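You operate a simulated robot arm through the tools that you are given. There is no shell and no other tool. Be economical: measure what you need, move in short steps, check, and stop when the job is done.

You are at the controls of a simulated two-armed robot. One attempt, no reset.

Task
Move the four white tags from the low rail to the high rail in flight order.
Fine: the flight board gives the times; the earliest goes at the beacon end.

The check looks at the end state, three seconds after you hand in, the way a careful person would. Anything else that was tipped, shoved, dropped, spilled or broken makes it a failure.

Robot
Two 7-joint arms with fingered hands on one trunk, on a base that drives. Base frame: it is fixed to the floor where the robot stands at the start and does not move with it; the origin is under the middle of the robot, x ahead of it, y to its left, z up. Readings come in mm, rad, newtons and seconds.
The left shoulder is at the start at [70, 172, 1402], the right one opposite. With the tool pointing down near the work surface each hand reaches from about 100 to 480 mm from the robot's upright axis, wherever it stands, measured 20 degrees to its own side. Places, roughly: green keypad button [800, 400, 900]; high tag rail [1000, -100, 1000]; keypad knob [800, 700, 900]; orange keypad switch [800, 600, 900]; pier four button [800, 500, 900]; pier one button [800, 500, 900]; pier three button [800, 400, 900]; pier two button [800, 500, 900]; pink tag [1000, 1000, 250]; red keypad button [800, 500, 900]; release button [700, -200, 900]; scanner button [800, 300, 900]; white tag [1000, 1250, 250]. Payload 5 kg a hand.
Tool frame (each hand has its own): the origin (TCP) lies between the finger pads and is the grasp point; the fingertips stand 43 mm ahead of it; z points along the fingers, y is the line along which they close. The gripper opens to 144 mm. The gripper's body begins 50 mm behind the TCP. The gripper is a hand of 5 fingers: y runs from the thumb to the fingers, the wrist lies at [-21, -124, -221] in the tool frame, and closing takes about 1.5 s.
Orientation is that of the tool frame in the base frame, as a unit quaternion [w, x, y, z]. With the fingers straight down and the wrist toward the robot, the tool's x, y and z point along [0, 1, 0], [1, 0, 0] and [0, 0, -1] of the base frame.

Tools
- The arms move only by the tool send_rows. It takes "left_deltas", "right_deltas" or both (then of equal length, played together; a hand with none holds still); each is a list of rows, each an object (a shift or turn left out is 0, a gripper value left out holds the last) with "slide": the shift along the tool's x, y, z in mm, a list of three; "delta_rot": the turn, a rotation vector about the tool's x, y, z in rad, a list of three; "fingers": the finger opening in mm, from 0 to 144. In form: [{"slide": [x, y, z], "delta_rot": [rx, ry, rz], "fingers": fingers}, ...]. A call has 1 to 20 rows; each row shifts and turns the commanded pose from where the row before left it, along the tool's axes as they then stand. A row lasts 0.2 s, in which the tool goes at most 50 mm and 0.15 rad; a call with a longer step from one row to the next is refused whole, and so is a gripper value outside its range. Where a pose cannot be reached the arm comes as near as it can. A force on the tool above 50 N (or 10 N above the force at the start of the call, whichever is more), or a blocked arm, ends the call early, and 0.2 s more pass. The fingers move at their own pace (about 45 mm/s each) and stop on an object; they squeeze with about 23 N. The grip force told is the motor's: it shows also when the fingers shut on nothing. Time passes only in rows, and 0.2 s behind the last, so rows that do not move let the fingers close. It gives the time, the measured TCP pose, the force on the tool (base axes), the opening and the grip force at its end, in the units of the frame above (readings bear some noise), with the torque about the TCP (base axes, N m) and any sound that the robot's microphone picked up, and new pictures: "pictures" is both (left out), scene, wrist or none (wrist: the cameras of the hands that moved).
- Cameras (640 x 400 px; columns grow to the right, rows downward): "scene" is now at [136.1, 4.3, 1622.7]; the picture's right is [0.04, -1.00, 0.00], its down [-0.67, -0.03, -0.74] and it looks along [0.74, 0.03, -0.67] (base axes); focal length 254 px, centre (320, 200). "left" rides on the left gripper at [-86, -108, -168] in its tool frame; the picture's right is [-0.80, -0.28, 0.53], its down [0.54, -0.73, 0.42] and it looks along [0.27, 0.63, 0.73] (tool axes); focal length 275 px, centre (320, 200). "right" rides on the right gripper at [86, -108, -168] in its tool frame; the picture's right is [-0.80, 0.28, -0.53], its down [-0.54, -0.73, 0.42] and it looks along [-0.27, 0.63, 0.73] (tool axes); focal length 275 px, centre (320, 200). There is no depth. A picture from a camera that has moved, and an enlarged one, comes with that camera's place and axes in the base frame and with its lens.
- lift_body(by): slides the trunk up (or, below 0, down) by that many mm; the arms and the scene camera ride with it, the base frame stays. It gives what a move gives, with no picture.
- drive_base(legs): drives the robot by 1 to 6 legs, each [ahead, left, turn to the left] in mm, mm and rad, along the robot's own axes; the way and the turn of a leg run together, so that a leg with both is an arc; at most 1500 mm and 3.142 rad a leg. The arms and the cameras ride along, it lands a little off, and it stops where it bumps. It gives what a move gives, and a new picture of the scene camera.
- hand_shape(shape, hand): the hand has 5 fingers and takes this shape, open, in about a second: jaw (thumb against the fingers, like two jaws); tri (thumb and two fingers); tip (a fingertip pinch); poke (one finger out to press); point (the index stretched); flat (the hand flat); cup (the hand cupped); fist (a fist). The gripper value then closes the fingers along that shape, each until it touches; the sizes above hold for jaw. It gives what a move gives, with no picture.
- pan_tilt(pan, tilt): turns the head with the scene camera to pan (to the left, within 1.501 rad either way) and tilt (down, from -0.506 to 1.204), counted from straight ahead of the robot. It gives what a move gives, and a new picture of the scene camera.
- close_up(camera, box): a new picture of the part [left, top, right, bottom] of that camera's present view, enlarged. It takes no simulated time.
- close_job(): hands the job in; it is judged then, once.

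Go step by step. Nothing tells you exact positions but the pictures and the camera data: compare them with the known pose of the tool, close in by small moves and look again before you grip or let go. The budget is 120 turns and 260 pictures, counting those below and the enlarged ones. Unless the task says otherwise, let go and move clear before handing in, and close with one line.

The tools are called after "Request:" as a command line: name --argument value ..., lists and objects as JSON in quotes. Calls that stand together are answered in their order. send_rows: Moves the arms, as the interface text tells. Its arguments: {"type":"object","properties":{"left_deltas":{"type":"array","items":{"type":"object","properties":{"slide":{"type":"array","items":{"type":"number"}},"delta_rot":{"type":"array","items":{"type":"number"}},"fingers":{"type":"number"}}}},"right_deltas":{"type":"array","items":{"type":"object","properties":{"slide":{"type":"array","items":{"type":"number"}},"delta_rot":{"type":"array","items":{"type":"number"}},"fingers":{"type":"number"}}}},"pictures":{"type":"string","enum":["both","scene","wrist","none"]}},"required":[]} The other tools are called the same way: lift_body (by) slides the trunk up or down; hand_shape (shape, hand) gives the hand a shape; drive_base (legs) drives the base; pan_tilt (pan, tilt) turns the head that bears the scene camera; close_up (camera, box) takes an enlarged picture of a part of a camera's view; close_job () hands the job in.

At the start:

```text
t: 0.0
left_ee_pos: [613.2, 194.0, 1309.0]
left_tool_rot: [0.0, 0.707, 0.707, 0.0]
left_force: [0.5, -0.4, -0.4]
left_moment: [0.01, -0.01, 0.0]
left_opening: 143.8
left_finger_force: 0.1
left_shape: jaw
right_ee_pos: [633.1, -389.4, 1374.8]
right_tool_rot: [-0.001, 0.707, 0.707, -0.001]
right_force: [-0.3, 0.1, 0.2]
right_moment: [-0.02, 0.03, -0.03]
right_opening: 143.9
right_finger_force: 0.0
right_shape: jaw
trunk travel left (down, up): [-500.0, 440.0]
robot x, y, heading: [2.0, 0.9, 0.0]
head pan, tilt: [0.042, 0.735]
```

scene: 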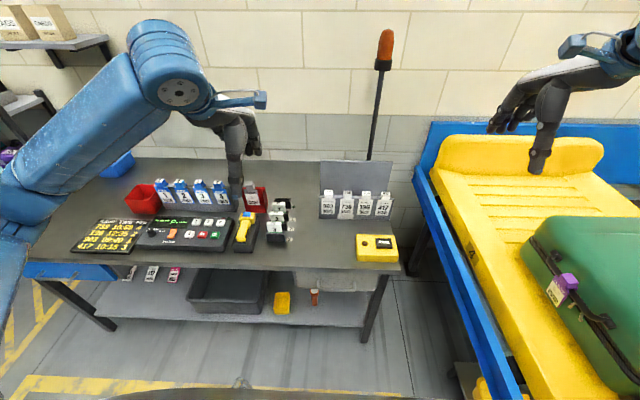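
right: 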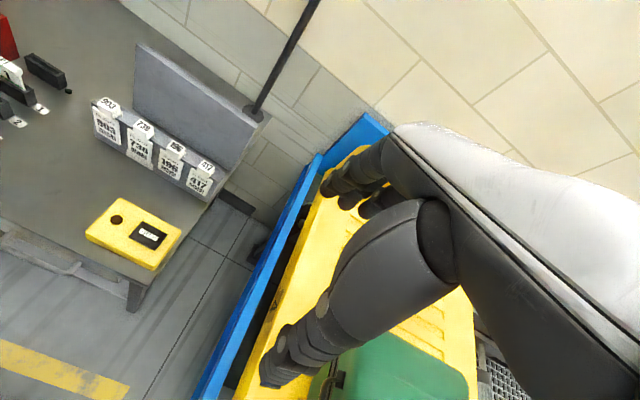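
left: 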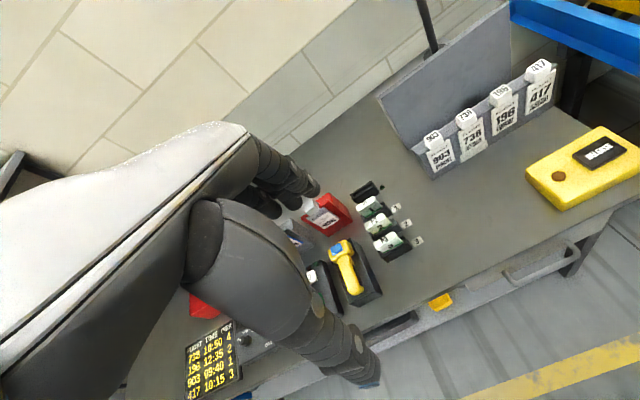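

I see four white tags (903, 738, 196, 417) hanging at a grey stand near the beacon pole, and a flight board on the desk. I'll enlarge the board and the rails first.

Request:
close_up --camera "left" --box '[170, 310, 270, 400]'

Request:
close_up --camera "scene" --box '[290, 140, 430, 228]'

Request:
close_up --camera "left" --box '[370, 20, 580, 190]'

Request:
close_up --camera "right" --box '[60, 30, 290, 220]'

Request:
close_up --camera "scene" --box '[60, 210, 160, 260]'

```text
4.44 times, centred on (220, 355) of left
camera zoom: at [503.0, 108.3, 1475.7], right [-0.28, -0.8, -0.53], down [-0.73, 0.54, -0.42], along [0.63, 0.27, -0.73], focal length 1224 px, centre (764, -489)
```

zoom: 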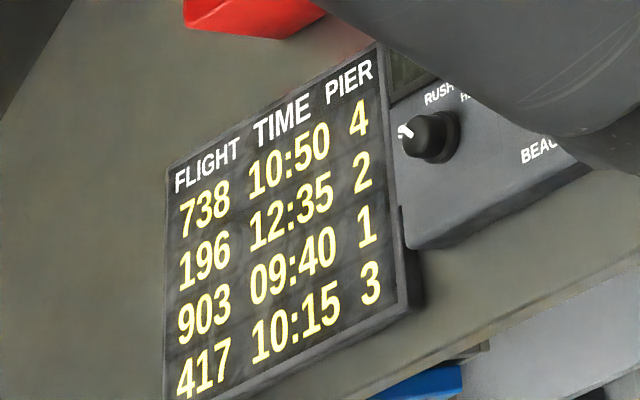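

```text
4.55 times, centred on (360, 184) of scene
camera zoom: at [136.1, 4.3, 1622.7], right [0.04, -1.0, 0.0], down [-0.67, -0.03, -0.74], along [0.74, 0.03, -0.67], focal length 1156 px, centre (138, 273)
```

zoom: 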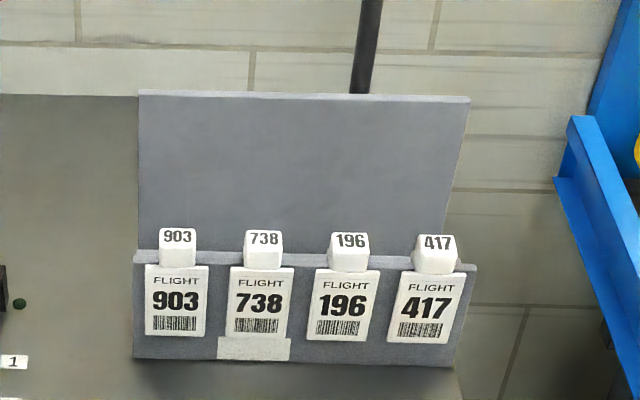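

```text
2.35 times, centred on (475, 105) of left
camera zoom: at [503.0, 108.3, 1475.7], right [-0.28, -0.8, -0.53], down [-0.73, 0.54, -0.42], along [0.63, 0.27, -0.73], focal length 648 px, centre (-45, 424)
```

zoom: 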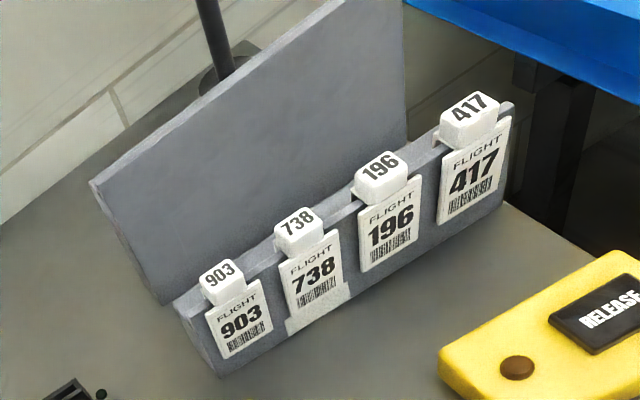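

```text
2.11 times, centred on (175, 125) of right
camera zoom: at [525.1, -304.1, 1541.1], right [0.28, -0.8, 0.53], down [-0.73, -0.54, -0.42], along [0.63, -0.27, -0.73], focal length 580 px, centre (625, 358)
```

zoom: 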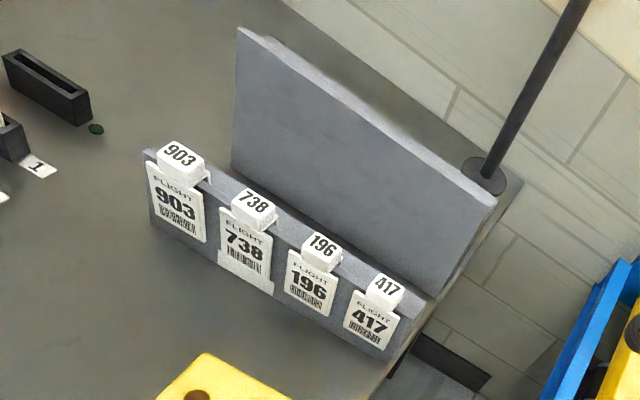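

```text
6.40 times, centred on (110, 235) of scene
camera zoom: at [136.1, 4.3, 1622.7], right [0.04, -1.0, 0.0], down [-0.67, -0.03, -0.74], along [0.74, 0.03, -0.67], focal length 1628 px, centre (1664, -24)
```

zoom: 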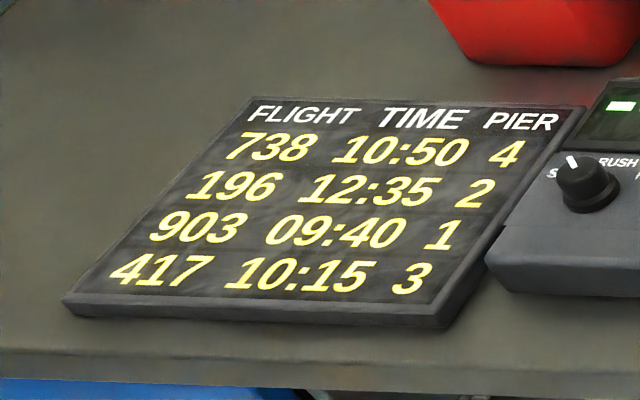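

The order is 903 (09:40), 417 (10:15), 738 (10:50), 196 (12:35), and the beacon pole stands at the right (−y) end. I put the high rail top near x 1071, z 1010 and the low rail near x 963, z 905, so I'll drive closer.

Request:
drive_base --legs '[[260, 80, 0]]'

Request:
hand_shape --hand "right" --shape "tri"

Request:
pan_tilt --pan -0.2 --tilt 0.9

```text
t: 1.9
left_ee_pos: [878.7, 273.7, 1309.5]
left_tool_rot: [0.001, 0.707, 0.707, 0.001]
left_force: [-0.2, 0.4, 0.2]
left_moment: [0.01, -0.01, 0.02]
left_opening: 143.7
left_finger_force: 0.0
left_shape: jaw
right_ee_pos: [897.9, -310.0, 1375.5]
right_tool_rot: [0.001, 0.707, 0.707, 0.001]
right_force: [-1.1, -0.7, -0.2]
right_moment: [0.04, -0.04, 0.0]
right_opening: 143.8
right_finger_force: 0.0
right_shape: jaw
trunk travel left (down, up): [-500.0, 440.0]
robot x, y, heading: [267.5, 84.3, -0.006]
head pan, tilt: [0.042, 0.735]
camera scene: at [401.2, 84.4, 1623.0], right [0.04, -1.0, 0.0], down [-0.67, -0.03, -0.74], along [0.74, 0.03, -0.67], focal length 254 px, centre (320, 200)
```

scene: 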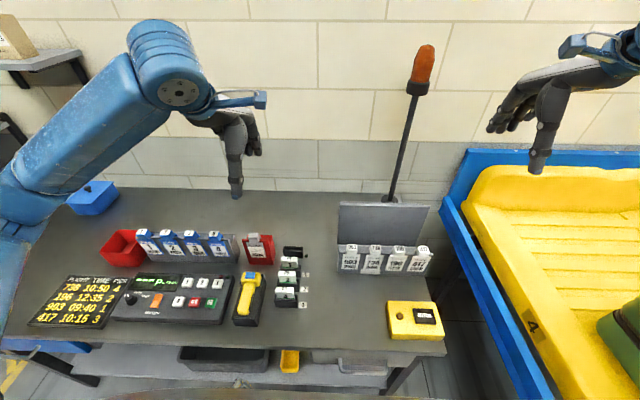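

```text
t: 2.9
left_ee_pos: [881.3, 273.7, 1309.2]
left_tool_rot: [-0.001, 0.708, 0.707, 0.0]
left_force: [0.4, 0.2, -0.6]
left_moment: [-0.05, 0.03, 0.01]
left_opening: 143.6
left_finger_force: 0.0
left_shape: jaw
right_ee_pos: [900.5, -309.2, 1375.2]
right_tool_rot: [0.001, 0.708, 0.707, 0.0]
right_force: [0.2, 0.6, -0.4]
right_moment: [0.0, 0.02, 0.0]
right_opening: 143.4
right_finger_force: 0.1
right_shape: tri
trunk travel left (down, up): [-500.0, 440.0]
robot x, y, heading: [265.7, 83.1, -0.001]
head pan, tilt: [0.042, 0.735]
```

```text
t: 3.6
left_ee_pos: [880.3, 273.3, 1309.8]
left_tool_rot: [0.0, 0.708, 0.707, 0.0]
left_force: [0.7, -0.4, 0.6]
left_moment: [0.02, 0.02, 0.01]
left_opening: 143.5
left_finger_force: 0.1
left_shape: jaw
right_ee_pos: [899.6, -310.5, 1374.2]
right_tool_rot: [0.0, 0.707, 0.707, 0.0]
right_force: [0.0, -0.3, -0.1]
right_moment: [-0.02, 0.0, 0.01]
right_opening: 143.5
right_finger_force: 0.0
right_shape: tri
trunk travel left (down, up): [-500.0, 440.0]
robot x, y, heading: [267.5, 80.7, 0.001]
head pan, tilt: [-0.201, 0.901]
camera scene: at [393.4, 66.5, 1609.6], right [-0.2, -0.98, 0.0], down [-0.77, 0.16, -0.62], along [0.61, -0.12, -0.78], focal length 254 px, centre (320, 200)
```

scene: 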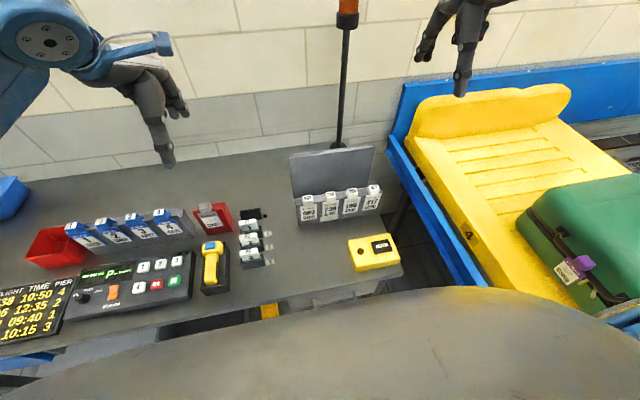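

The drive went cleanly and the arm reaches well at this height. I'll bring the right hand down in front of and above the rails to see its fingers and the tags close up.

Request:
send_rows --right_deltas '[{"slide": [15, -5, 45], "fingers": 70}, {"slide": [15, -5, 45]}, {"slide": [15, -5, 45]}, {"slide": [15, -5, 45]}, {"slide": [15, -5, 45]}, {"slide": [15, -5, 20]}, {"slide": [0, 0, 0]}]'

```text
t: 5.2
left_ee_pos: [879.6, 273.1, 1310.3]
left_tool_rot: [0.0, 0.708, 0.706, 0.0]
left_force: [0.6, 0.2, -0.1]
left_moment: [0.0, 0.0, -0.02]
left_opening: 143.6
left_finger_force: 0.0
left_shape: jaw
right_ee_pos: [870.3, -220.1, 1129.9]
right_tool_rot: [0.0, 0.708, 0.706, 0.0]
right_force: [0.6, 0.3, -0.3]
right_moment: [0.02, -0.01, 0.0]
right_opening: 70.4
right_finger_force: 0.1
right_shape: tri
trunk travel left (down, up): [-500.0, 440.0]
robot x, y, heading: [266.9, 80.3, -0.002]
head pan, tilt: [-0.201, 0.901]
camera scene: at [392.9, 66.6, 1609.6], right [-0.2, -0.98, 0.0], down [-0.77, 0.16, -0.62], along [0.61, -0.13, -0.78], focal length 254 px, centre (320, 200)
camera right: at [761.2, -134.0, 1295.8], right [0.28, -0.8, 0.53], down [-0.73, -0.54, -0.42], along [0.63, -0.27, -0.73], focal length 275 px, centre (320, 200)
```

scene: 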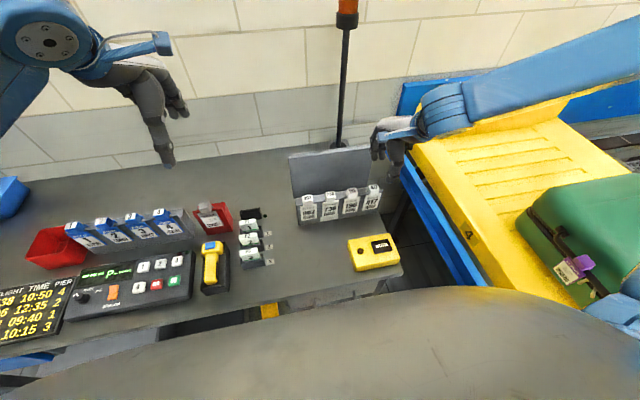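
right: 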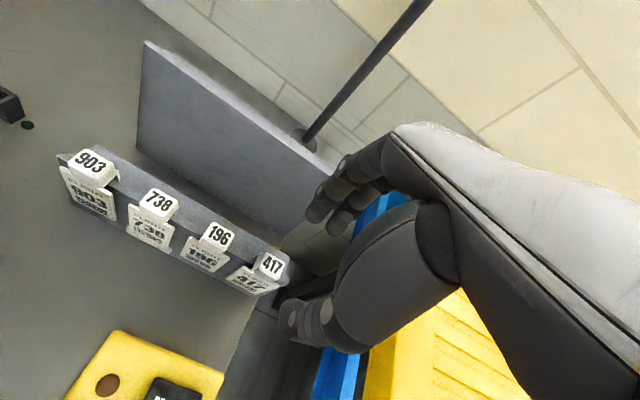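

The hand is now in front, near the 417 end. I'll enlarge the rail views to measure the tags and the hand.

Request:
close_up --camera "right" --box '[50, 30, 370, 310]'

Request:
close_up --camera "scene" --box '[280, 90, 440, 230]'

```text
1.43 times, centred on (210, 170) of right
camera zoom: at [761.2, -134.0, 1295.8], right [0.28, -0.8, 0.53], down [-0.73, -0.54, -0.42], along [0.63, -0.27, -0.73], focal length 393 px, centre (477, 243)
```

zoom: 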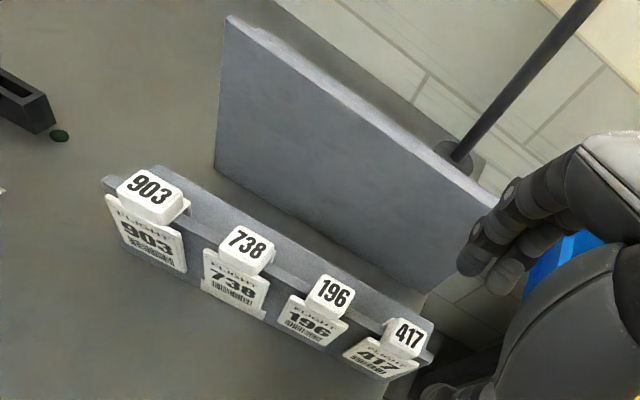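

```text
2.86 times, centred on (360, 160) of scene
camera zoom: at [392.9, 66.6, 1609.6], right [-0.2, -0.98, 0.0], down [-0.77, 0.16, -0.62], along [0.61, -0.13, -0.78], focal length 727 px, centre (206, 314)
```

zoom: 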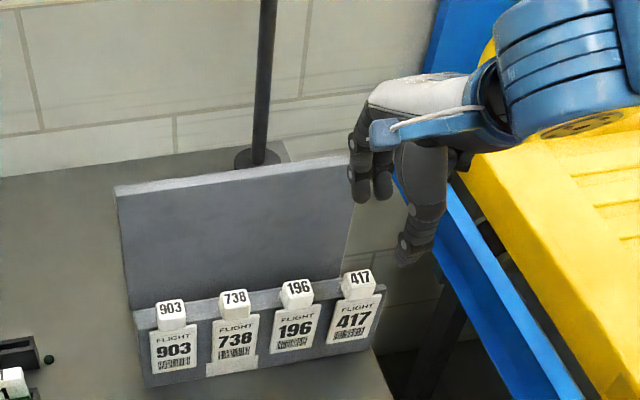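

The block on tag 903 triangulates to about (905, 3, 970), and the high rail's top-left corner to about (1039, 40, 1036). To learn the rail and clip profile I'll bring the left hand's camera round to look at the rails end-on.

Request:
send_rows --left_deltas '[{"slide": [-15, 3, 38]}, {"slide": [-15, 3, 38]}, {"slide": [-15, 3, 38]}, {"slide": [-15, 3, 38]}, {"slide": [-15, 3, 38]}, {"delta_rot": [0, 0, 0.15]}, {"delta_rot": [0, 0, 0.15]}, {"delta_rot": [0, 0, 0.15]}, {"delta_rot": [0, 0, 0.15]}, {"delta_rot": [0, 0, 0.15]}, {"delta_rot": [0, 0, 0.15]}, {"delta_rot": [0, 0, 0.15]}, {"delta_rot": [0, 0, 0.15]}, {"delta_rot": [0, 0, 0.15]}, {"delta_rot": [0, 0, 0.15]}, {"slide": [0, 0, 0]}]'

```text
t: 8.6
left_ee_pos: [895.5, 199.4, 1118.2]
left_tool_rot: [0.0, 0.999, 0.035, 0.0]
left_force: [-0.6, 0.1, -0.2]
left_moment: [-0.05, -0.02, 0.03]
left_opening: 143.8
left_finger_force: 0.1
left_shape: jaw
right_ee_pos: [871.6, -219.8, 1129.1]
right_tool_rot: [-0.001, 0.708, 0.706, 0.0]
right_force: [-0.3, 0.1, -0.1]
right_moment: [0.02, -0.03, 0.0]
right_opening: 70.5
right_finger_force: 0.1
right_shape: tri
trunk travel left (down, up): [-500.0, 440.0]
robot x, y, heading: [264.1, 78.5, -0.002]
head pan, tilt: [-0.201, 0.901]
camera scene: at [393.4, 66.7, 1609.5], right [-0.2, -0.98, 0.0], down [-0.77, 0.16, -0.62], along [0.61, -0.13, -0.78], focal length 254 px, centre (320, 200)
camera left: at [800.6, 302.2, 1285.5], right [-0.81, 0.23, -0.53], down [0.49, 0.76, -0.42], along [0.31, -0.61, -0.73], focal length 275 px, centre (320, 200)
```

scene: 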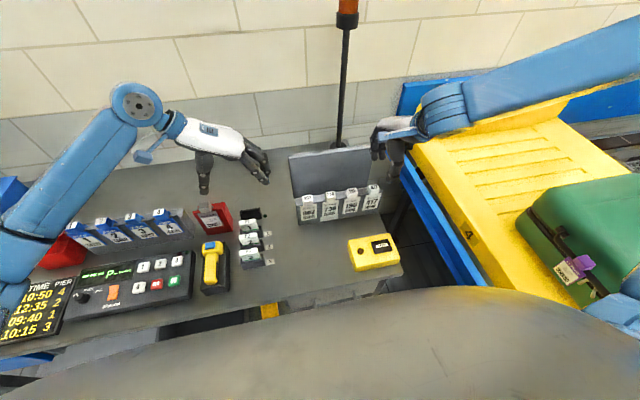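
left: 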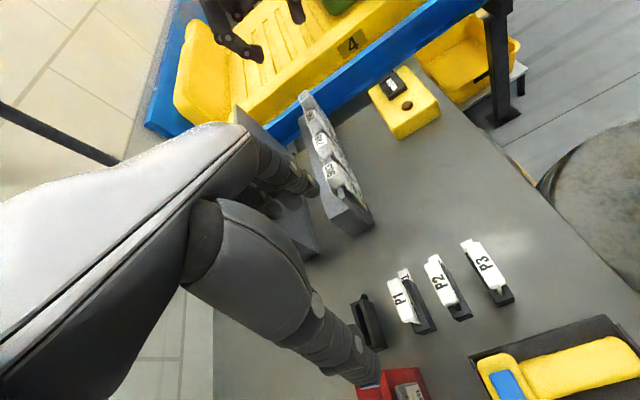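

Request:
close_up --camera "left" --box '[270, 80, 400, 250]'

```text
2.35 times, centred on (335, 165) of left
camera zoom: at [800.6, 302.2, 1285.5], right [-0.81, 0.23, -0.53], down [0.49, 0.76, -0.42], along [0.31, -0.61, -0.73], focal length 648 px, centre (285, 282)
```

zoom: 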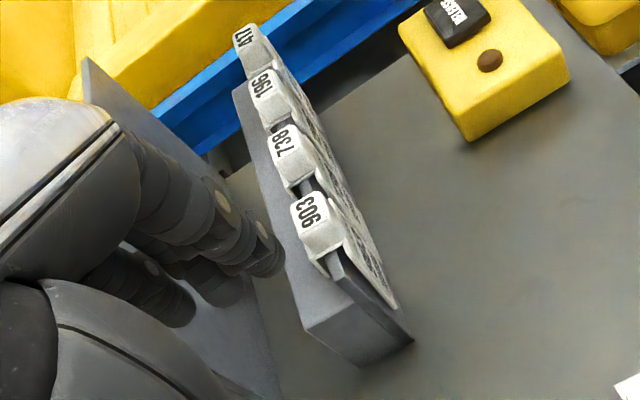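

The low rail is a thin plate standing on a thicker base; each tag is a hook block over the plate with the card in front, so a front-to-back pinch on the block and a straight lift should work. I'll fist the left hand and shift it for a view of both rail tops.

Request:
hand_shape --hand "left" --shape "fist"

Request:
send_rows --left_deltas '[{"slide": [40, -15, 0]}, {"slide": [40, -15, 0]}, {"slide": [0, 0, 0]}]' --pictures "wrist"

```text
t: 9.5
left_ee_pos: [896.4, 198.1, 1118.8]
left_tool_rot: [0.0, 0.999, 0.035, 0.0]
left_force: [-0.5, 0.3, -0.1]
left_moment: [0.0, 0.0, 0.01]
left_opening: 0.0
left_finger_force: 0.1
left_shape: fist
right_ee_pos: [870.5, -219.7, 1128.8]
right_tool_rot: [0.0, 0.708, 0.706, 0.0]
right_force: [0.1, -0.4, -0.5]
right_moment: [0.02, -0.03, 0.02]
right_opening: 70.4
right_finger_force: 0.1
right_shape: tri
trunk travel left (down, up): [-500.0, 440.0]
robot x, y, heading: [262.7, 81.3, 0.001]
head pan, tilt: [-0.201, 0.901]
```

```text
t: 10.3
left_ee_pos: [972.0, 233.1, 1121.6]
left_tool_rot: [0.0, 0.999, 0.034, 0.0]
left_force: [0.3, -0.7, -0.1]
left_moment: [0.0, 0.02, 0.03]
left_opening: 0.1
left_finger_force: 0.1
left_shape: fist
right_ee_pos: [869.2, -220.3, 1130.0]
right_tool_rot: [0.001, 0.708, 0.706, 0.0]
right_force: [-0.4, -0.7, 0.7]
right_moment: [-0.01, -0.03, 0.03]
right_opening: 70.5
right_finger_force: 0.1
right_shape: tri
trunk travel left (down, up): [-500.0, 440.0]
robot x, y, heading: [267.1, 78.5, -0.0]
head pan, tilt: [-0.201, 0.901]
camera left: at [876.1, 336.2, 1288.6], right [-0.81, 0.23, -0.53], down [0.49, 0.76, -0.42], along [0.31, -0.61, -0.73], focal length 275 px, centre (320, 200)
```

left: 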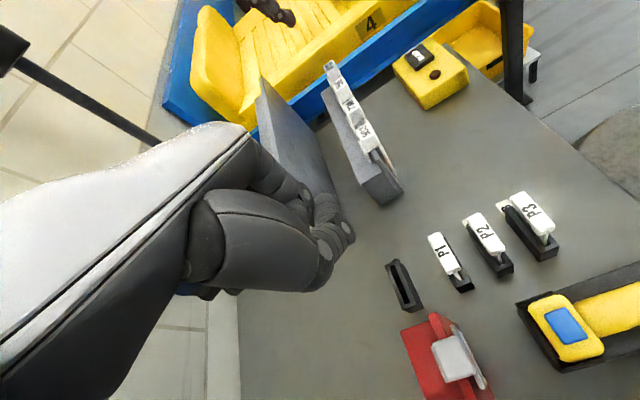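

Request:
close_up --camera "left" --box '[230, 40, 430, 220]'

Request:
close_up --camera "right" --box '[50, 60, 250, 300]'

```text
2.22 times, centred on (330, 130) of left
camera zoom: at [876.1, 336.2, 1288.6], right [-0.81, 0.23, -0.53], down [0.49, 0.76, -0.42], along [0.31, -0.61, -0.73], focal length 612 px, centre (298, 356)
```

zoom: 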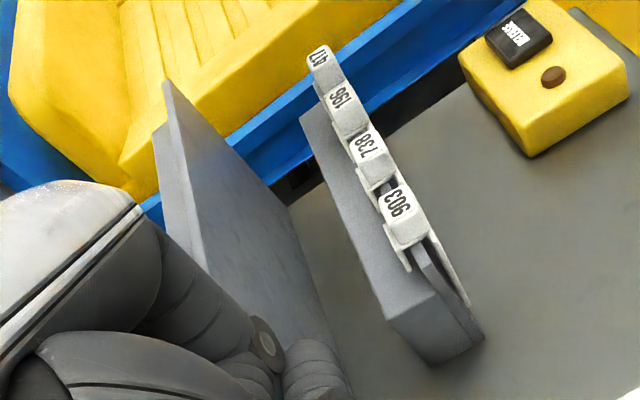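

```text
1.67 times, centred on (150, 180) of right
camera zoom: at [760.9, -134.3, 1296.1], right [0.28, -0.8, 0.53], down [-0.73, -0.54, -0.42], along [0.63, -0.27, -0.73], focal length 459 px, centre (603, 233)
```

zoom: 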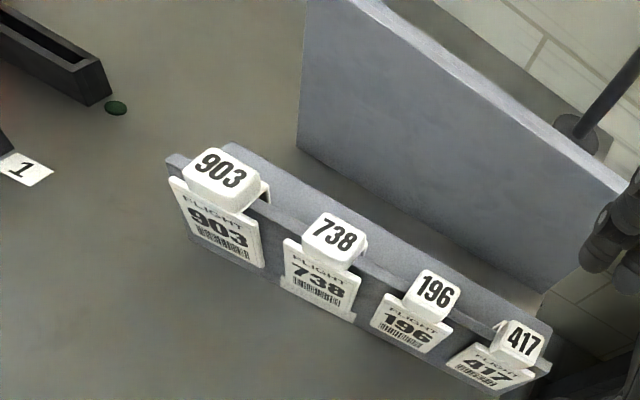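

Both rails have the same profile; tag blocks are centred near y = 2 (903), −76 (738), −150 (196), −225 (417) at x ≈ 905, block top z ≈ 970. I'll hover the right hand over 903 with a narrower opening and check where the pinch lies.

Request:
send_rows --right_deltas '[{"slide": [45, 7, 0], "fingers": 60}, {"slide": [45, 7, 10]}, {"slide": [44, 7, 10]}, {"slide": [44, 7, 15]}, {"slide": [44, 8, 15]}, {"slide": [0, 0, 0]}]'

Request:
close_up --camera "left" --box '[230, 0, 470, 220]'

Request:
close_up --camera "scene" --box '[240, 90, 440, 230]'

```text
t: 11.7
left_ee_pos: [970.5, 232.7, 1123.3]
left_tool_rot: [0.001, 0.999, 0.035, -0.001]
left_force: [-0.1, -0.3, -0.4]
left_moment: [-0.03, -0.04, -0.01]
left_opening: 0.1
left_finger_force: 0.1
left_shape: fist
right_ee_pos: [900.4, -22.0, 1096.2]
right_tool_rot: [0.0, 0.707, 0.707, 0.001]
right_force: [-0.7, -1.2, -0.1]
right_moment: [0.03, -0.04, -0.01]
right_opening: 60.2
right_finger_force: 0.2
right_shape: tri
right hand out of reach, approached as far as the arm can: row 5
trunk travel left (down, up): [-500.0, 440.0]
robot x, y, heading: [266.2, 79.2, 0.001]
head pan, tilt: [-0.201, 0.901]
camera scene: at [391.8, 66.3, 1609.7], right [-0.2, -0.98, 0.0], down [-0.77, 0.16, -0.62], along [0.61, -0.13, -0.78], focal length 254 px, centre (320, 200)
camera right: at [792.2, 63.4, 1263.0], right [0.28, -0.8, 0.53], down [-0.73, -0.54, -0.42], along [0.63, -0.27, -0.73], focal length 275 px, centre (320, 200)
```

scene: 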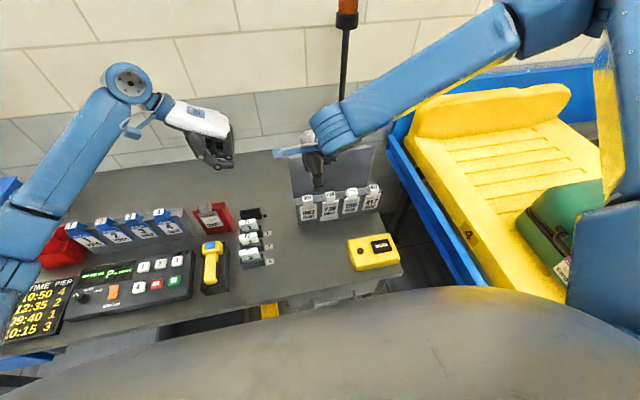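
right: 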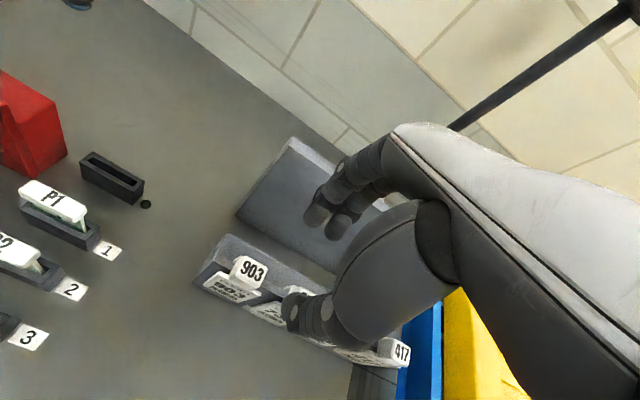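

```text
1.82 times, centred on (350, 110) of left
camera zoom: at [875.5, 336.0, 1288.8], right [-0.81, 0.23, -0.53], down [0.49, 0.76, -0.42], along [0.31, -0.61, -0.73], focal length 500 px, centre (266, 364)
```

zoom: 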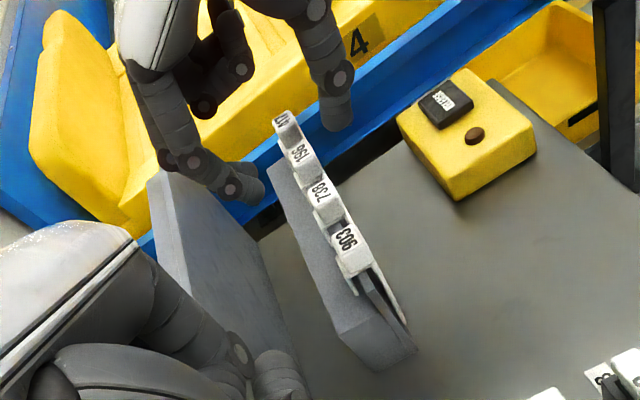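

```text
2.86 times, centred on (340, 160) of scene
camera zoom: at [391.8, 66.3, 1609.7], right [-0.2, -0.98, 0.0], down [-0.77, 0.16, -0.62], along [0.61, -0.13, -0.78], focal length 727 px, centre (263, 314)
```

zoom: 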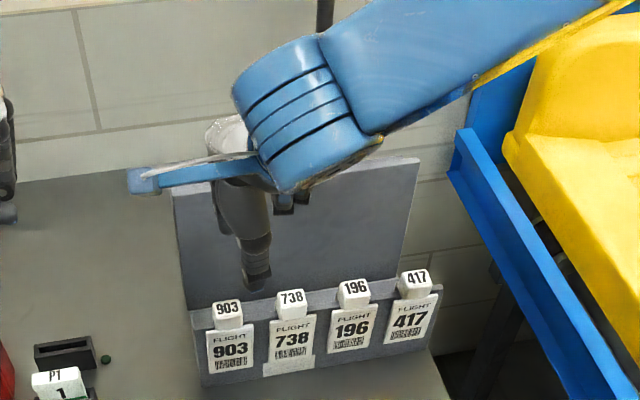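

The right arm hits a joint limit crossing to the left, so I'll drive the base 120 mm left and re-hover over 903.

Request:
drive_base --legs '[[0, 130, 0]]'

```text
t: 13.0
left_ee_pos: [973.0, 360.4, 1121.0]
left_tool_rot: [0.001, 0.999, 0.032, 0.0]
left_force: [-0.4, -0.4, 0.4]
left_moment: [0.04, 0.0, 0.02]
left_opening: 0.0
left_finger_force: 0.1
left_shape: fist
right_ee_pos: [902.7, 104.3, 1096.6]
right_tool_rot: [-0.001, 0.709, 0.705, 0.001]
right_force: [0.3, 0.1, -0.4]
right_moment: [0.04, -0.02, 0.01]
right_opening: 60.4
right_finger_force: 0.2
right_shape: tri
trunk travel left (down, up): [-500.0, 440.0]
robot x, y, heading: [266.2, 210.2, -0.006]
head pan, tilt: [-0.201, 0.901]
camera scene: at [394.1, 194.8, 1609.5], right [-0.21, -0.98, 0.0], down [-0.77, 0.16, -0.62], along [0.61, -0.13, -0.78], focal length 254 px, centre (320, 200)
```

scene: 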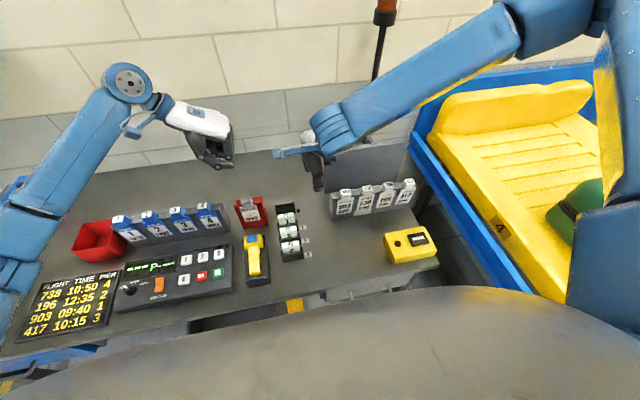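

Now I'll move the right hand over 903 while the left camera follows for the side view.

Request:
send_rows --right_deltas '[{"slide": [-34, 1, 13]}, {"slide": [-34, 1, 13]}, {"slide": [-34, 1, 14]}, {"slide": [0, 0, 0]}]' --left_deltas '[{"slide": [0, 35, 0]}, {"slide": [0, 35, 0]}, {"slide": [0, 30, 0]}, {"slide": [0, 0, 0]}]'

Request:
close_up --camera "left" --box '[230, 20, 470, 240]'

Request:
close_up --camera "right" --box '[150, 120, 450, 390]'

```text
t: 14.0
left_ee_pos: [980.6, 261.4, 1119.5]
left_tool_rot: [0.0, 0.999, 0.033, 0.0]
left_force: [-0.3, 0.5, 1.1]
left_moment: [-0.05, 0.02, -0.02]
left_opening: 0.0
left_finger_force: 0.1
left_shape: fist
right_ee_pos: [904.2, 4.9, 1057.0]
right_tool_rot: [0.0, 0.709, 0.706, -0.001]
right_force: [-0.4, 0.5, -0.8]
right_moment: [0.01, 0.04, -0.01]
right_opening: 60.6
right_finger_force: 0.0
right_shape: tri
trunk travel left (down, up): [-500.0, 440.0]
robot x, y, heading: [267.8, 213.2, -0.007]
head pan, tilt: [-0.201, 0.901]
camera scene: at [394.1, 197.5, 1609.5], right [-0.21, -0.98, 0.0], down [-0.77, 0.16, -0.62], along [0.61, -0.13, -0.78], focal length 254 px, centre (320, 200)
camera right: at [796.1, 90.0, 1222.4], right [0.28, -0.8, 0.53], down [-0.73, -0.54, -0.42], along [0.63, -0.27, -0.73], focal length 275 px, centre (320, 200)
camera left: at [885.6, 365.2, 1285.7], right [-0.81, 0.23, -0.53], down [0.49, 0.76, -0.42], along [0.31, -0.61, -0.73], focal length 275 px, centre (320, 200)
```

scene: 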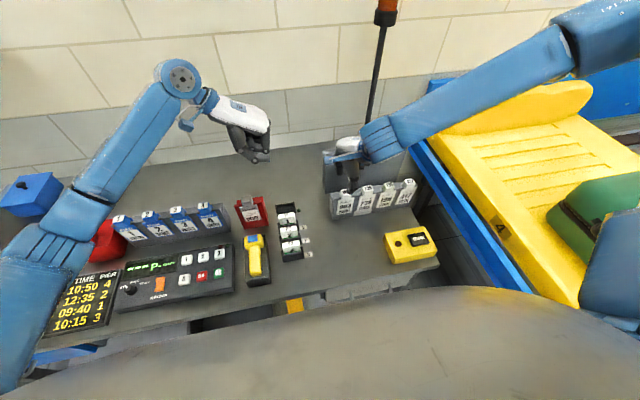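
right: 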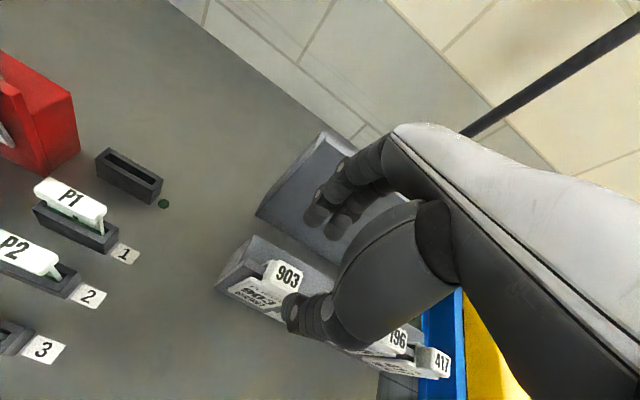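
left: 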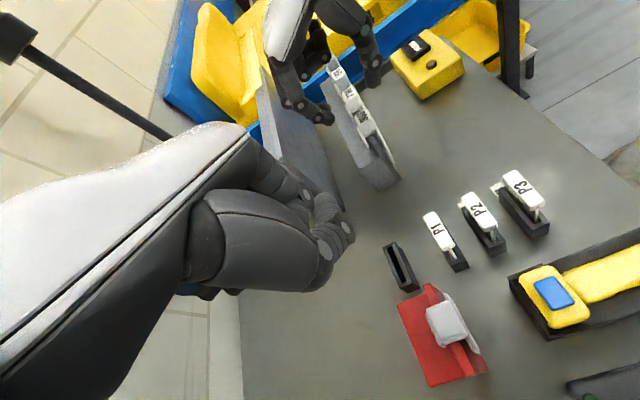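

```text
1.82 times, centred on (350, 130) of left
camera zoom: at [885.6, 365.2, 1285.7], right [-0.81, 0.23, -0.53], down [0.49, 0.76, -0.42], along [0.31, -0.61, -0.73], focal length 500 px, centre (266, 327)
```

zoom: 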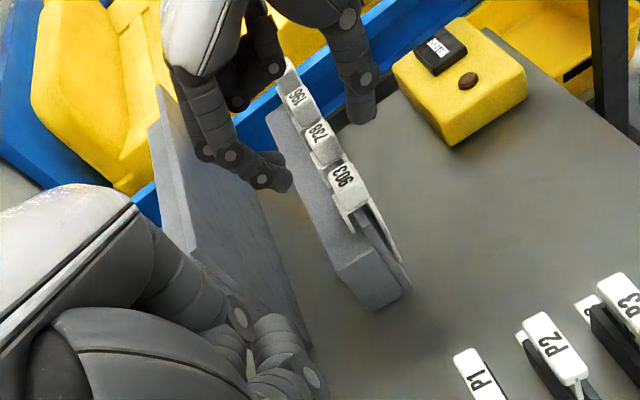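

```text
1.48 times, centred on (300, 255) of right
camera zoom: at [796.1, 90.0, 1222.4], right [0.28, -0.8, 0.53], down [-0.73, -0.54, -0.42], along [0.63, -0.27, -0.73], focal length 408 px, centre (350, 118)
```

zoom: 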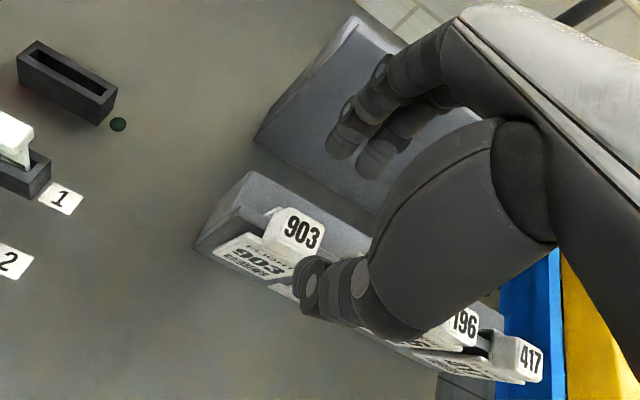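

The pinch centre lines up with 903's block at about (904, 0). I'll lower part way and check the clearance.

Request:
send_rows --right_deltas '[{"slide": [-4, 0, 20]}, {"slide": [0, 0, 20]}, {"slide": [0, 0, 12]}, {"slide": [0, 0, 0]}]' --pictures "wrist"

Request:
close_up --camera "left" --box '[230, 20, 470, 240]'

Request:
close_up --camera "right" --box '[150, 120, 450, 390]'

```text
t: 15.0
left_ee_pos: [980.3, 260.3, 1120.1]
left_tool_rot: [0.0, 0.999, 0.032, 0.0]
left_force: [-0.4, -0.2, 1.1]
left_moment: [0.03, -0.01, -0.02]
left_opening: 0.0
left_finger_force: 0.1
left_shape: fist
right_ee_pos: [904.9, -0.9, 1003.4]
right_tool_rot: [0.0, 0.709, 0.705, 0.001]
right_force: [-0.2, 0.0, 0.8]
right_moment: [0.04, 0.0, 0.0]
right_opening: 60.5
right_finger_force: 0.1
right_shape: tri
trunk travel left (down, up): [-500.0, 440.0]
robot x, y, heading: [267.1, 212.7, -0.009]
head pan, tilt: [-0.201, 0.901]
camera right: at [796.4, 85.4, 1169.8], right [0.28, -0.8, 0.53], down [-0.73, -0.54, -0.42], along [0.63, -0.27, -0.73], focal length 275 px, centre (320, 200)
```

right: 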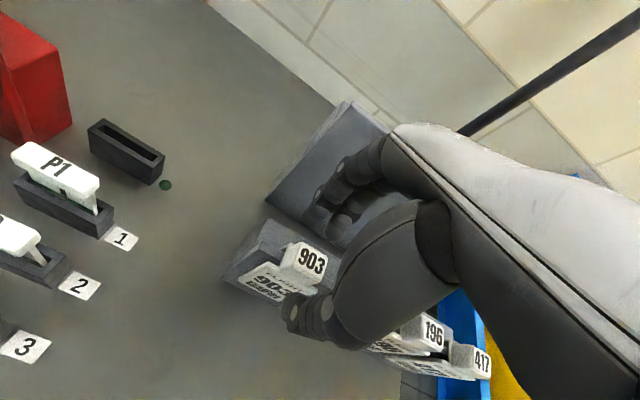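

```text
1.82 times, centred on (350, 130) of left
camera zoom: at [885.4, 363.6, 1286.1], right [-0.81, 0.23, -0.53], down [0.49, 0.76, -0.42], along [0.31, -0.61, -0.73], focal length 500 px, centre (266, 327)
```

zoom: 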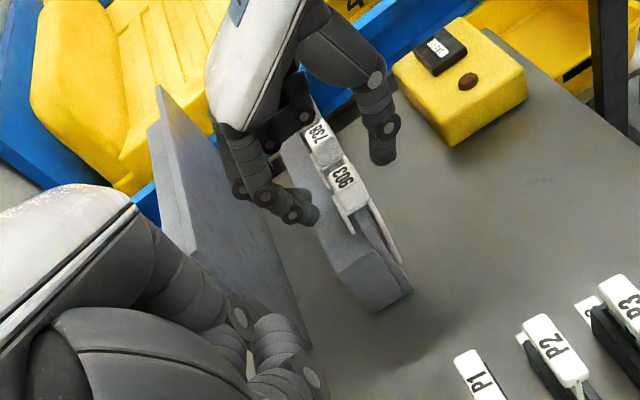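

```text
1.48 times, centred on (300, 255) of right
camera zoom: at [796.4, 85.4, 1169.8], right [0.28, -0.8, 0.53], down [-0.73, -0.54, -0.42], along [0.63, -0.27, -0.73], focal length 408 px, centre (350, 118)
```

zoom: 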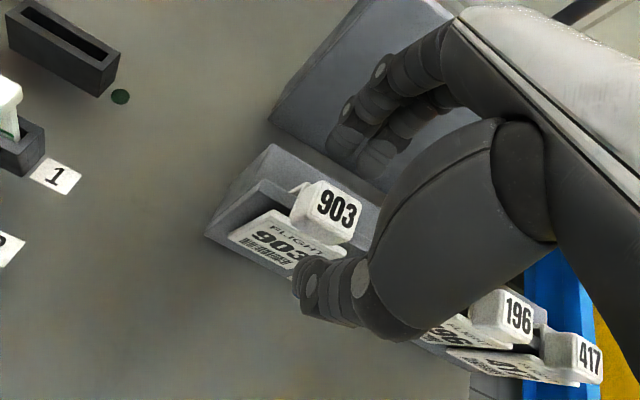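

Clear on both sides. I'll lower another 30 mm and look again before closing.

Request:
send_rows --right_deltas '[{"slide": [0, 0, 15]}, {"slide": [0, 0, 14]}, {"slide": [0, 0, 0]}]' --pictures "none"

Request:
close_up --camera "left" --box '[270, 40, 430, 190]'

Request:
close_up --camera "right" --box '[180, 140, 480, 390]'

```text
t: 15.8
left_ee_pos: [978.5, 260.2, 1119.5]
left_tool_rot: [0.0, 0.999, 0.032, -0.001]
left_force: [-0.5, 0.2, 0.1]
left_moment: [-0.01, -0.01, 0.01]
left_opening: 0.0
left_finger_force: 0.0
left_shape: fist
right_ee_pos: [902.9, -1.5, 975.4]
right_tool_rot: [-0.001, 0.708, 0.706, 0.002]
right_force: [-0.5, 0.7, -0.5]
right_moment: [0.02, -0.01, -0.02]
right_opening: 60.3
right_finger_force: 0.0
right_shape: tri
trunk travel left (down, up): [-500.0, 440.0]
robot x, y, heading: [263.8, 209.6, -0.007]
head pan, tilt: [-0.201, 0.901]
```

```text
2.67 times, centred on (350, 115) of left
camera zoom: at [885.2, 364.0, 1286.2], right [-0.81, 0.23, -0.53], down [0.49, 0.76, -0.42], along [0.31, -0.61, -0.73], focal length 734 px, centre (240, 427)
```

zoom: 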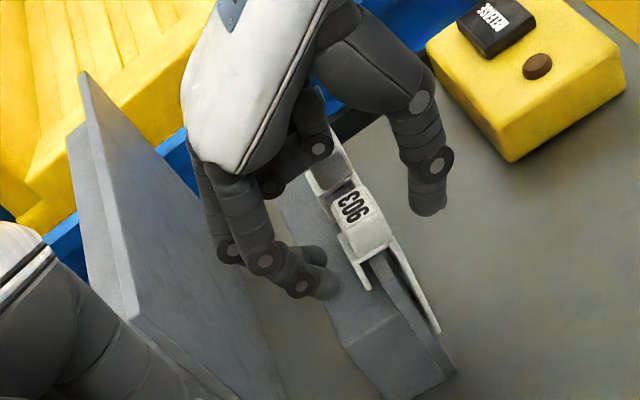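

```text
1.60 times, centred on (330, 265) of right
camera zoom: at [795.8, 83.4, 1142.4], right [0.28, -0.8, 0.53], down [-0.73, -0.54, -0.42], along [0.62, -0.27, -0.73], focal length 440 px, centre (304, 96)
```

zoom: 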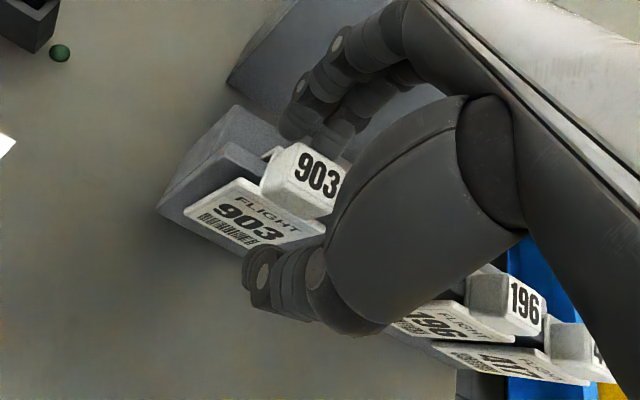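

The fingers straddle the block front and back. Closing now.

Request:
send_rows --right_deltas '[{"fingers": 0}, {}, {}, {}, {}, {}, {}]' --pictures "none"

Request:
close_up --camera "left" --box '[270, 40, 430, 190]'

Request:
close_up --camera "right" --box '[180, 140, 480, 390]'

```text
t: 17.4
left_ee_pos: [981.1, 260.9, 1119.8]
left_tool_rot: [-0.001, 0.999, 0.032, 0.0]
left_force: [0.7, 0.0, -0.3]
left_moment: [0.0, -0.03, -0.02]
left_opening: 0.0
left_finger_force: 0.1
left_shape: fist
right_ee_pos: [902.8, -2.0, 975.8]
right_tool_rot: [-0.001, 0.708, 0.706, 0.001]
right_force: [-0.3, 0.2, -0.8]
right_moment: [0.0, 0.0, 0.0]
right_opening: 26.3
right_finger_force: 23.4
right_shape: tri
trunk travel left (down, up): [-500.0, 440.0]
robot x, y, heading: [268.5, 210.9, -0.008]
head pan, tilt: [-0.201, 0.901]
```

```text
2.67 times, centred on (350, 115) of left
camera zoom: at [885.7, 364.4, 1285.9], right [-0.81, 0.23, -0.53], down [0.49, 0.76, -0.42], along [0.31, -0.61, -0.73], focal length 734 px, centre (240, 427)
```

zoom: 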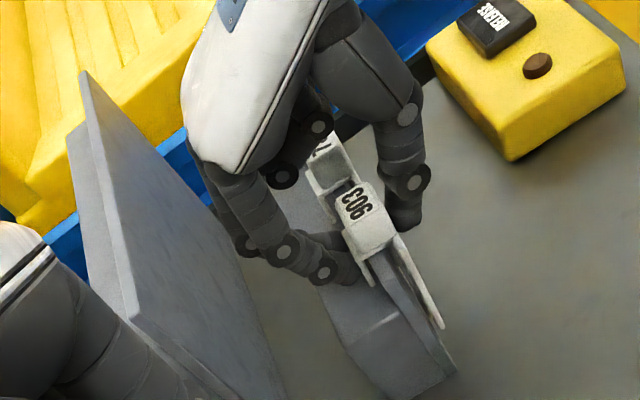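

```text
1.60 times, centred on (330, 265) of right
camera zoom: at [796.2, 83.8, 1142.2], right [0.28, -0.8, 0.53], down [-0.73, -0.54, -0.42], along [0.62, -0.27, -0.73], focal length 440 px, centre (304, 96)
```

zoom: 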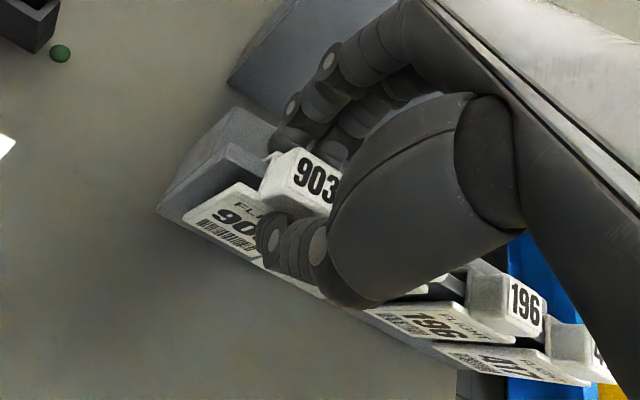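

Firm grip at 26 mm opening. Lifting straight up 60 mm and checking that only 903 comes along.

Request:
send_rows --right_deltas '[{"slide": [0, 0, -8]}, {"slide": [0, 0, -15]}, {"slide": [0, 0, -20]}, {"slide": [0, 0, -20]}, {"slide": [0, 0, 0]}]' --pictures "none"

Request:
close_up --camera "left" --box '[230, 20, 470, 240]'

Request:
close_up --camera "right" --box '[150, 120, 450, 390]'

```text
t: 18.6
left_ee_pos: [981.1, 260.9, 1118.7]
left_tool_rot: [0.001, 0.999, 0.032, -0.001]
left_force: [0.3, 0.2, -0.6]
left_moment: [-0.04, 0.03, 0.03]
left_opening: 0.1
left_finger_force: 0.0
left_shape: fist
right_ee_pos: [905.1, -0.5, 1036.6]
right_tool_rot: [-0.001, 0.709, 0.705, 0.0]
right_force: [-0.3, 0.1, -1.6]
right_moment: [-0.02, 0.02, 0.02]
right_opening: 26.2
right_finger_force: 22.6
right_shape: tri
trunk travel left (down, up): [-500.0, 440.0]
robot x, y, heading: [272.0, 212.2, -0.004]
head pan, tilt: [-0.201, 0.901]
```

```text
1.82 times, centred on (350, 130) of left
camera zoom: at [886.0, 364.4, 1285.7], right [-0.81, 0.23, -0.53], down [0.49, 0.76, -0.42], along [0.31, -0.61, -0.73], focal length 500 px, centre (266, 327)
```

zoom: 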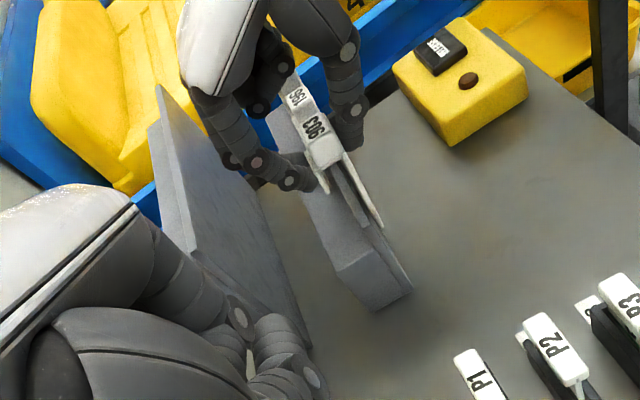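

```text
1.48 times, centred on (300, 255) of right
camera zoom: at [797.0, 85.3, 1203.2], right [0.28, -0.8, 0.53], down [-0.73, -0.54, -0.42], along [0.62, -0.27, -0.73], focal length 408 px, centre (350, 118)
```

zoom: 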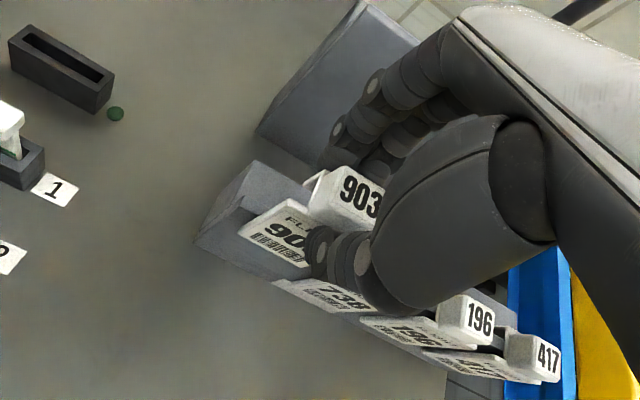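

The tag came up cleanly. I'll raise it further and carry it to the beacon end, staying in front of the high rail.

Request:
send_rows --right_deltas '[{"slide": [0, 0, -30]}, {"slide": [0, 0, -30]}, {"slide": [0, 0, -30]}, {"slide": [-30, 0, 0]}, {"slide": [-40, 0, 0]}, {"slide": [-40, 0, 0]}, {"slide": [-40, 0, 0]}, {"slide": [-40, 0, 0]}, {"slide": [-34, 0, 0]}, {"slide": [0, 0, 0]}]'

Request:
close_up --camera "scene" --box '[300, 100, 460, 240]'

```text
t: 20.8
left_ee_pos: [980.9, 262.5, 1119.5]
left_tool_rot: [0.0, 0.999, 0.033, -0.001]
left_force: [-0.6, 0.5, 0.3]
left_moment: [0.0, 0.02, -0.01]
left_opening: 0.0
left_finger_force: 0.1
left_shape: fist
right_ee_pos: [901.3, -224.6, 1127.9]
right_tool_rot: [0.0, 0.708, 0.706, -0.001]
right_force: [-0.5, 1.0, -0.4]
right_moment: [0.0, 0.02, -0.02]
right_opening: 26.6
right_finger_force: 23.1
right_shape: tri
trunk travel left (down, up): [-500.0, 440.0]
robot x, y, heading: [268.7, 213.1, -0.005]
head pan, tilt: [-0.201, 0.901]
camera scene: at [394.9, 197.2, 1609.4], right [-0.21, -0.98, 0.0], down [-0.77, 0.16, -0.62], along [0.61, -0.13, -0.78], focal length 254 px, centre (320, 200)
camera right: at [792.8, -138.1, 1294.9], right [0.28, -0.8, 0.53], down [-0.73, -0.54, -0.42], along [0.62, -0.27, -0.73], focal length 275 px, centre (320, 200)
```

scene: 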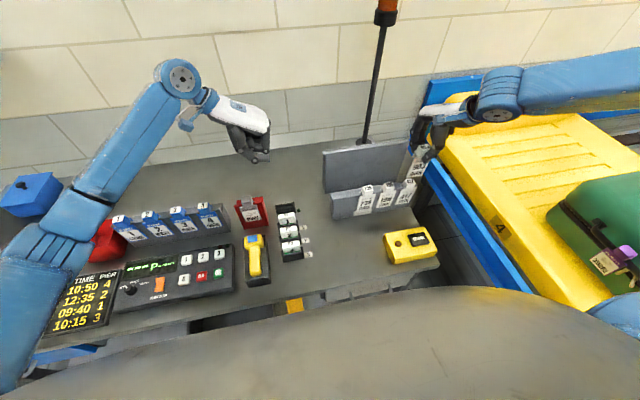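
right: 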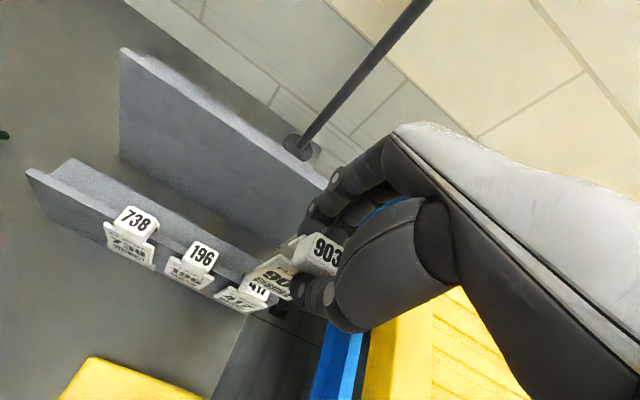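

```text
2.86 times, centred on (380, 170) of scene
camera zoom: at [394.9, 197.2, 1609.4], right [-0.21, -0.98, 0.0], down [-0.77, 0.16, -0.62], along [0.61, -0.13, -0.78], focal length 727 px, centre (149, 286)
```

zoom: 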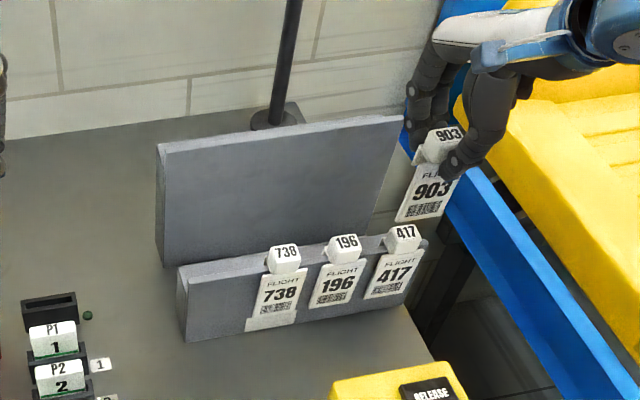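

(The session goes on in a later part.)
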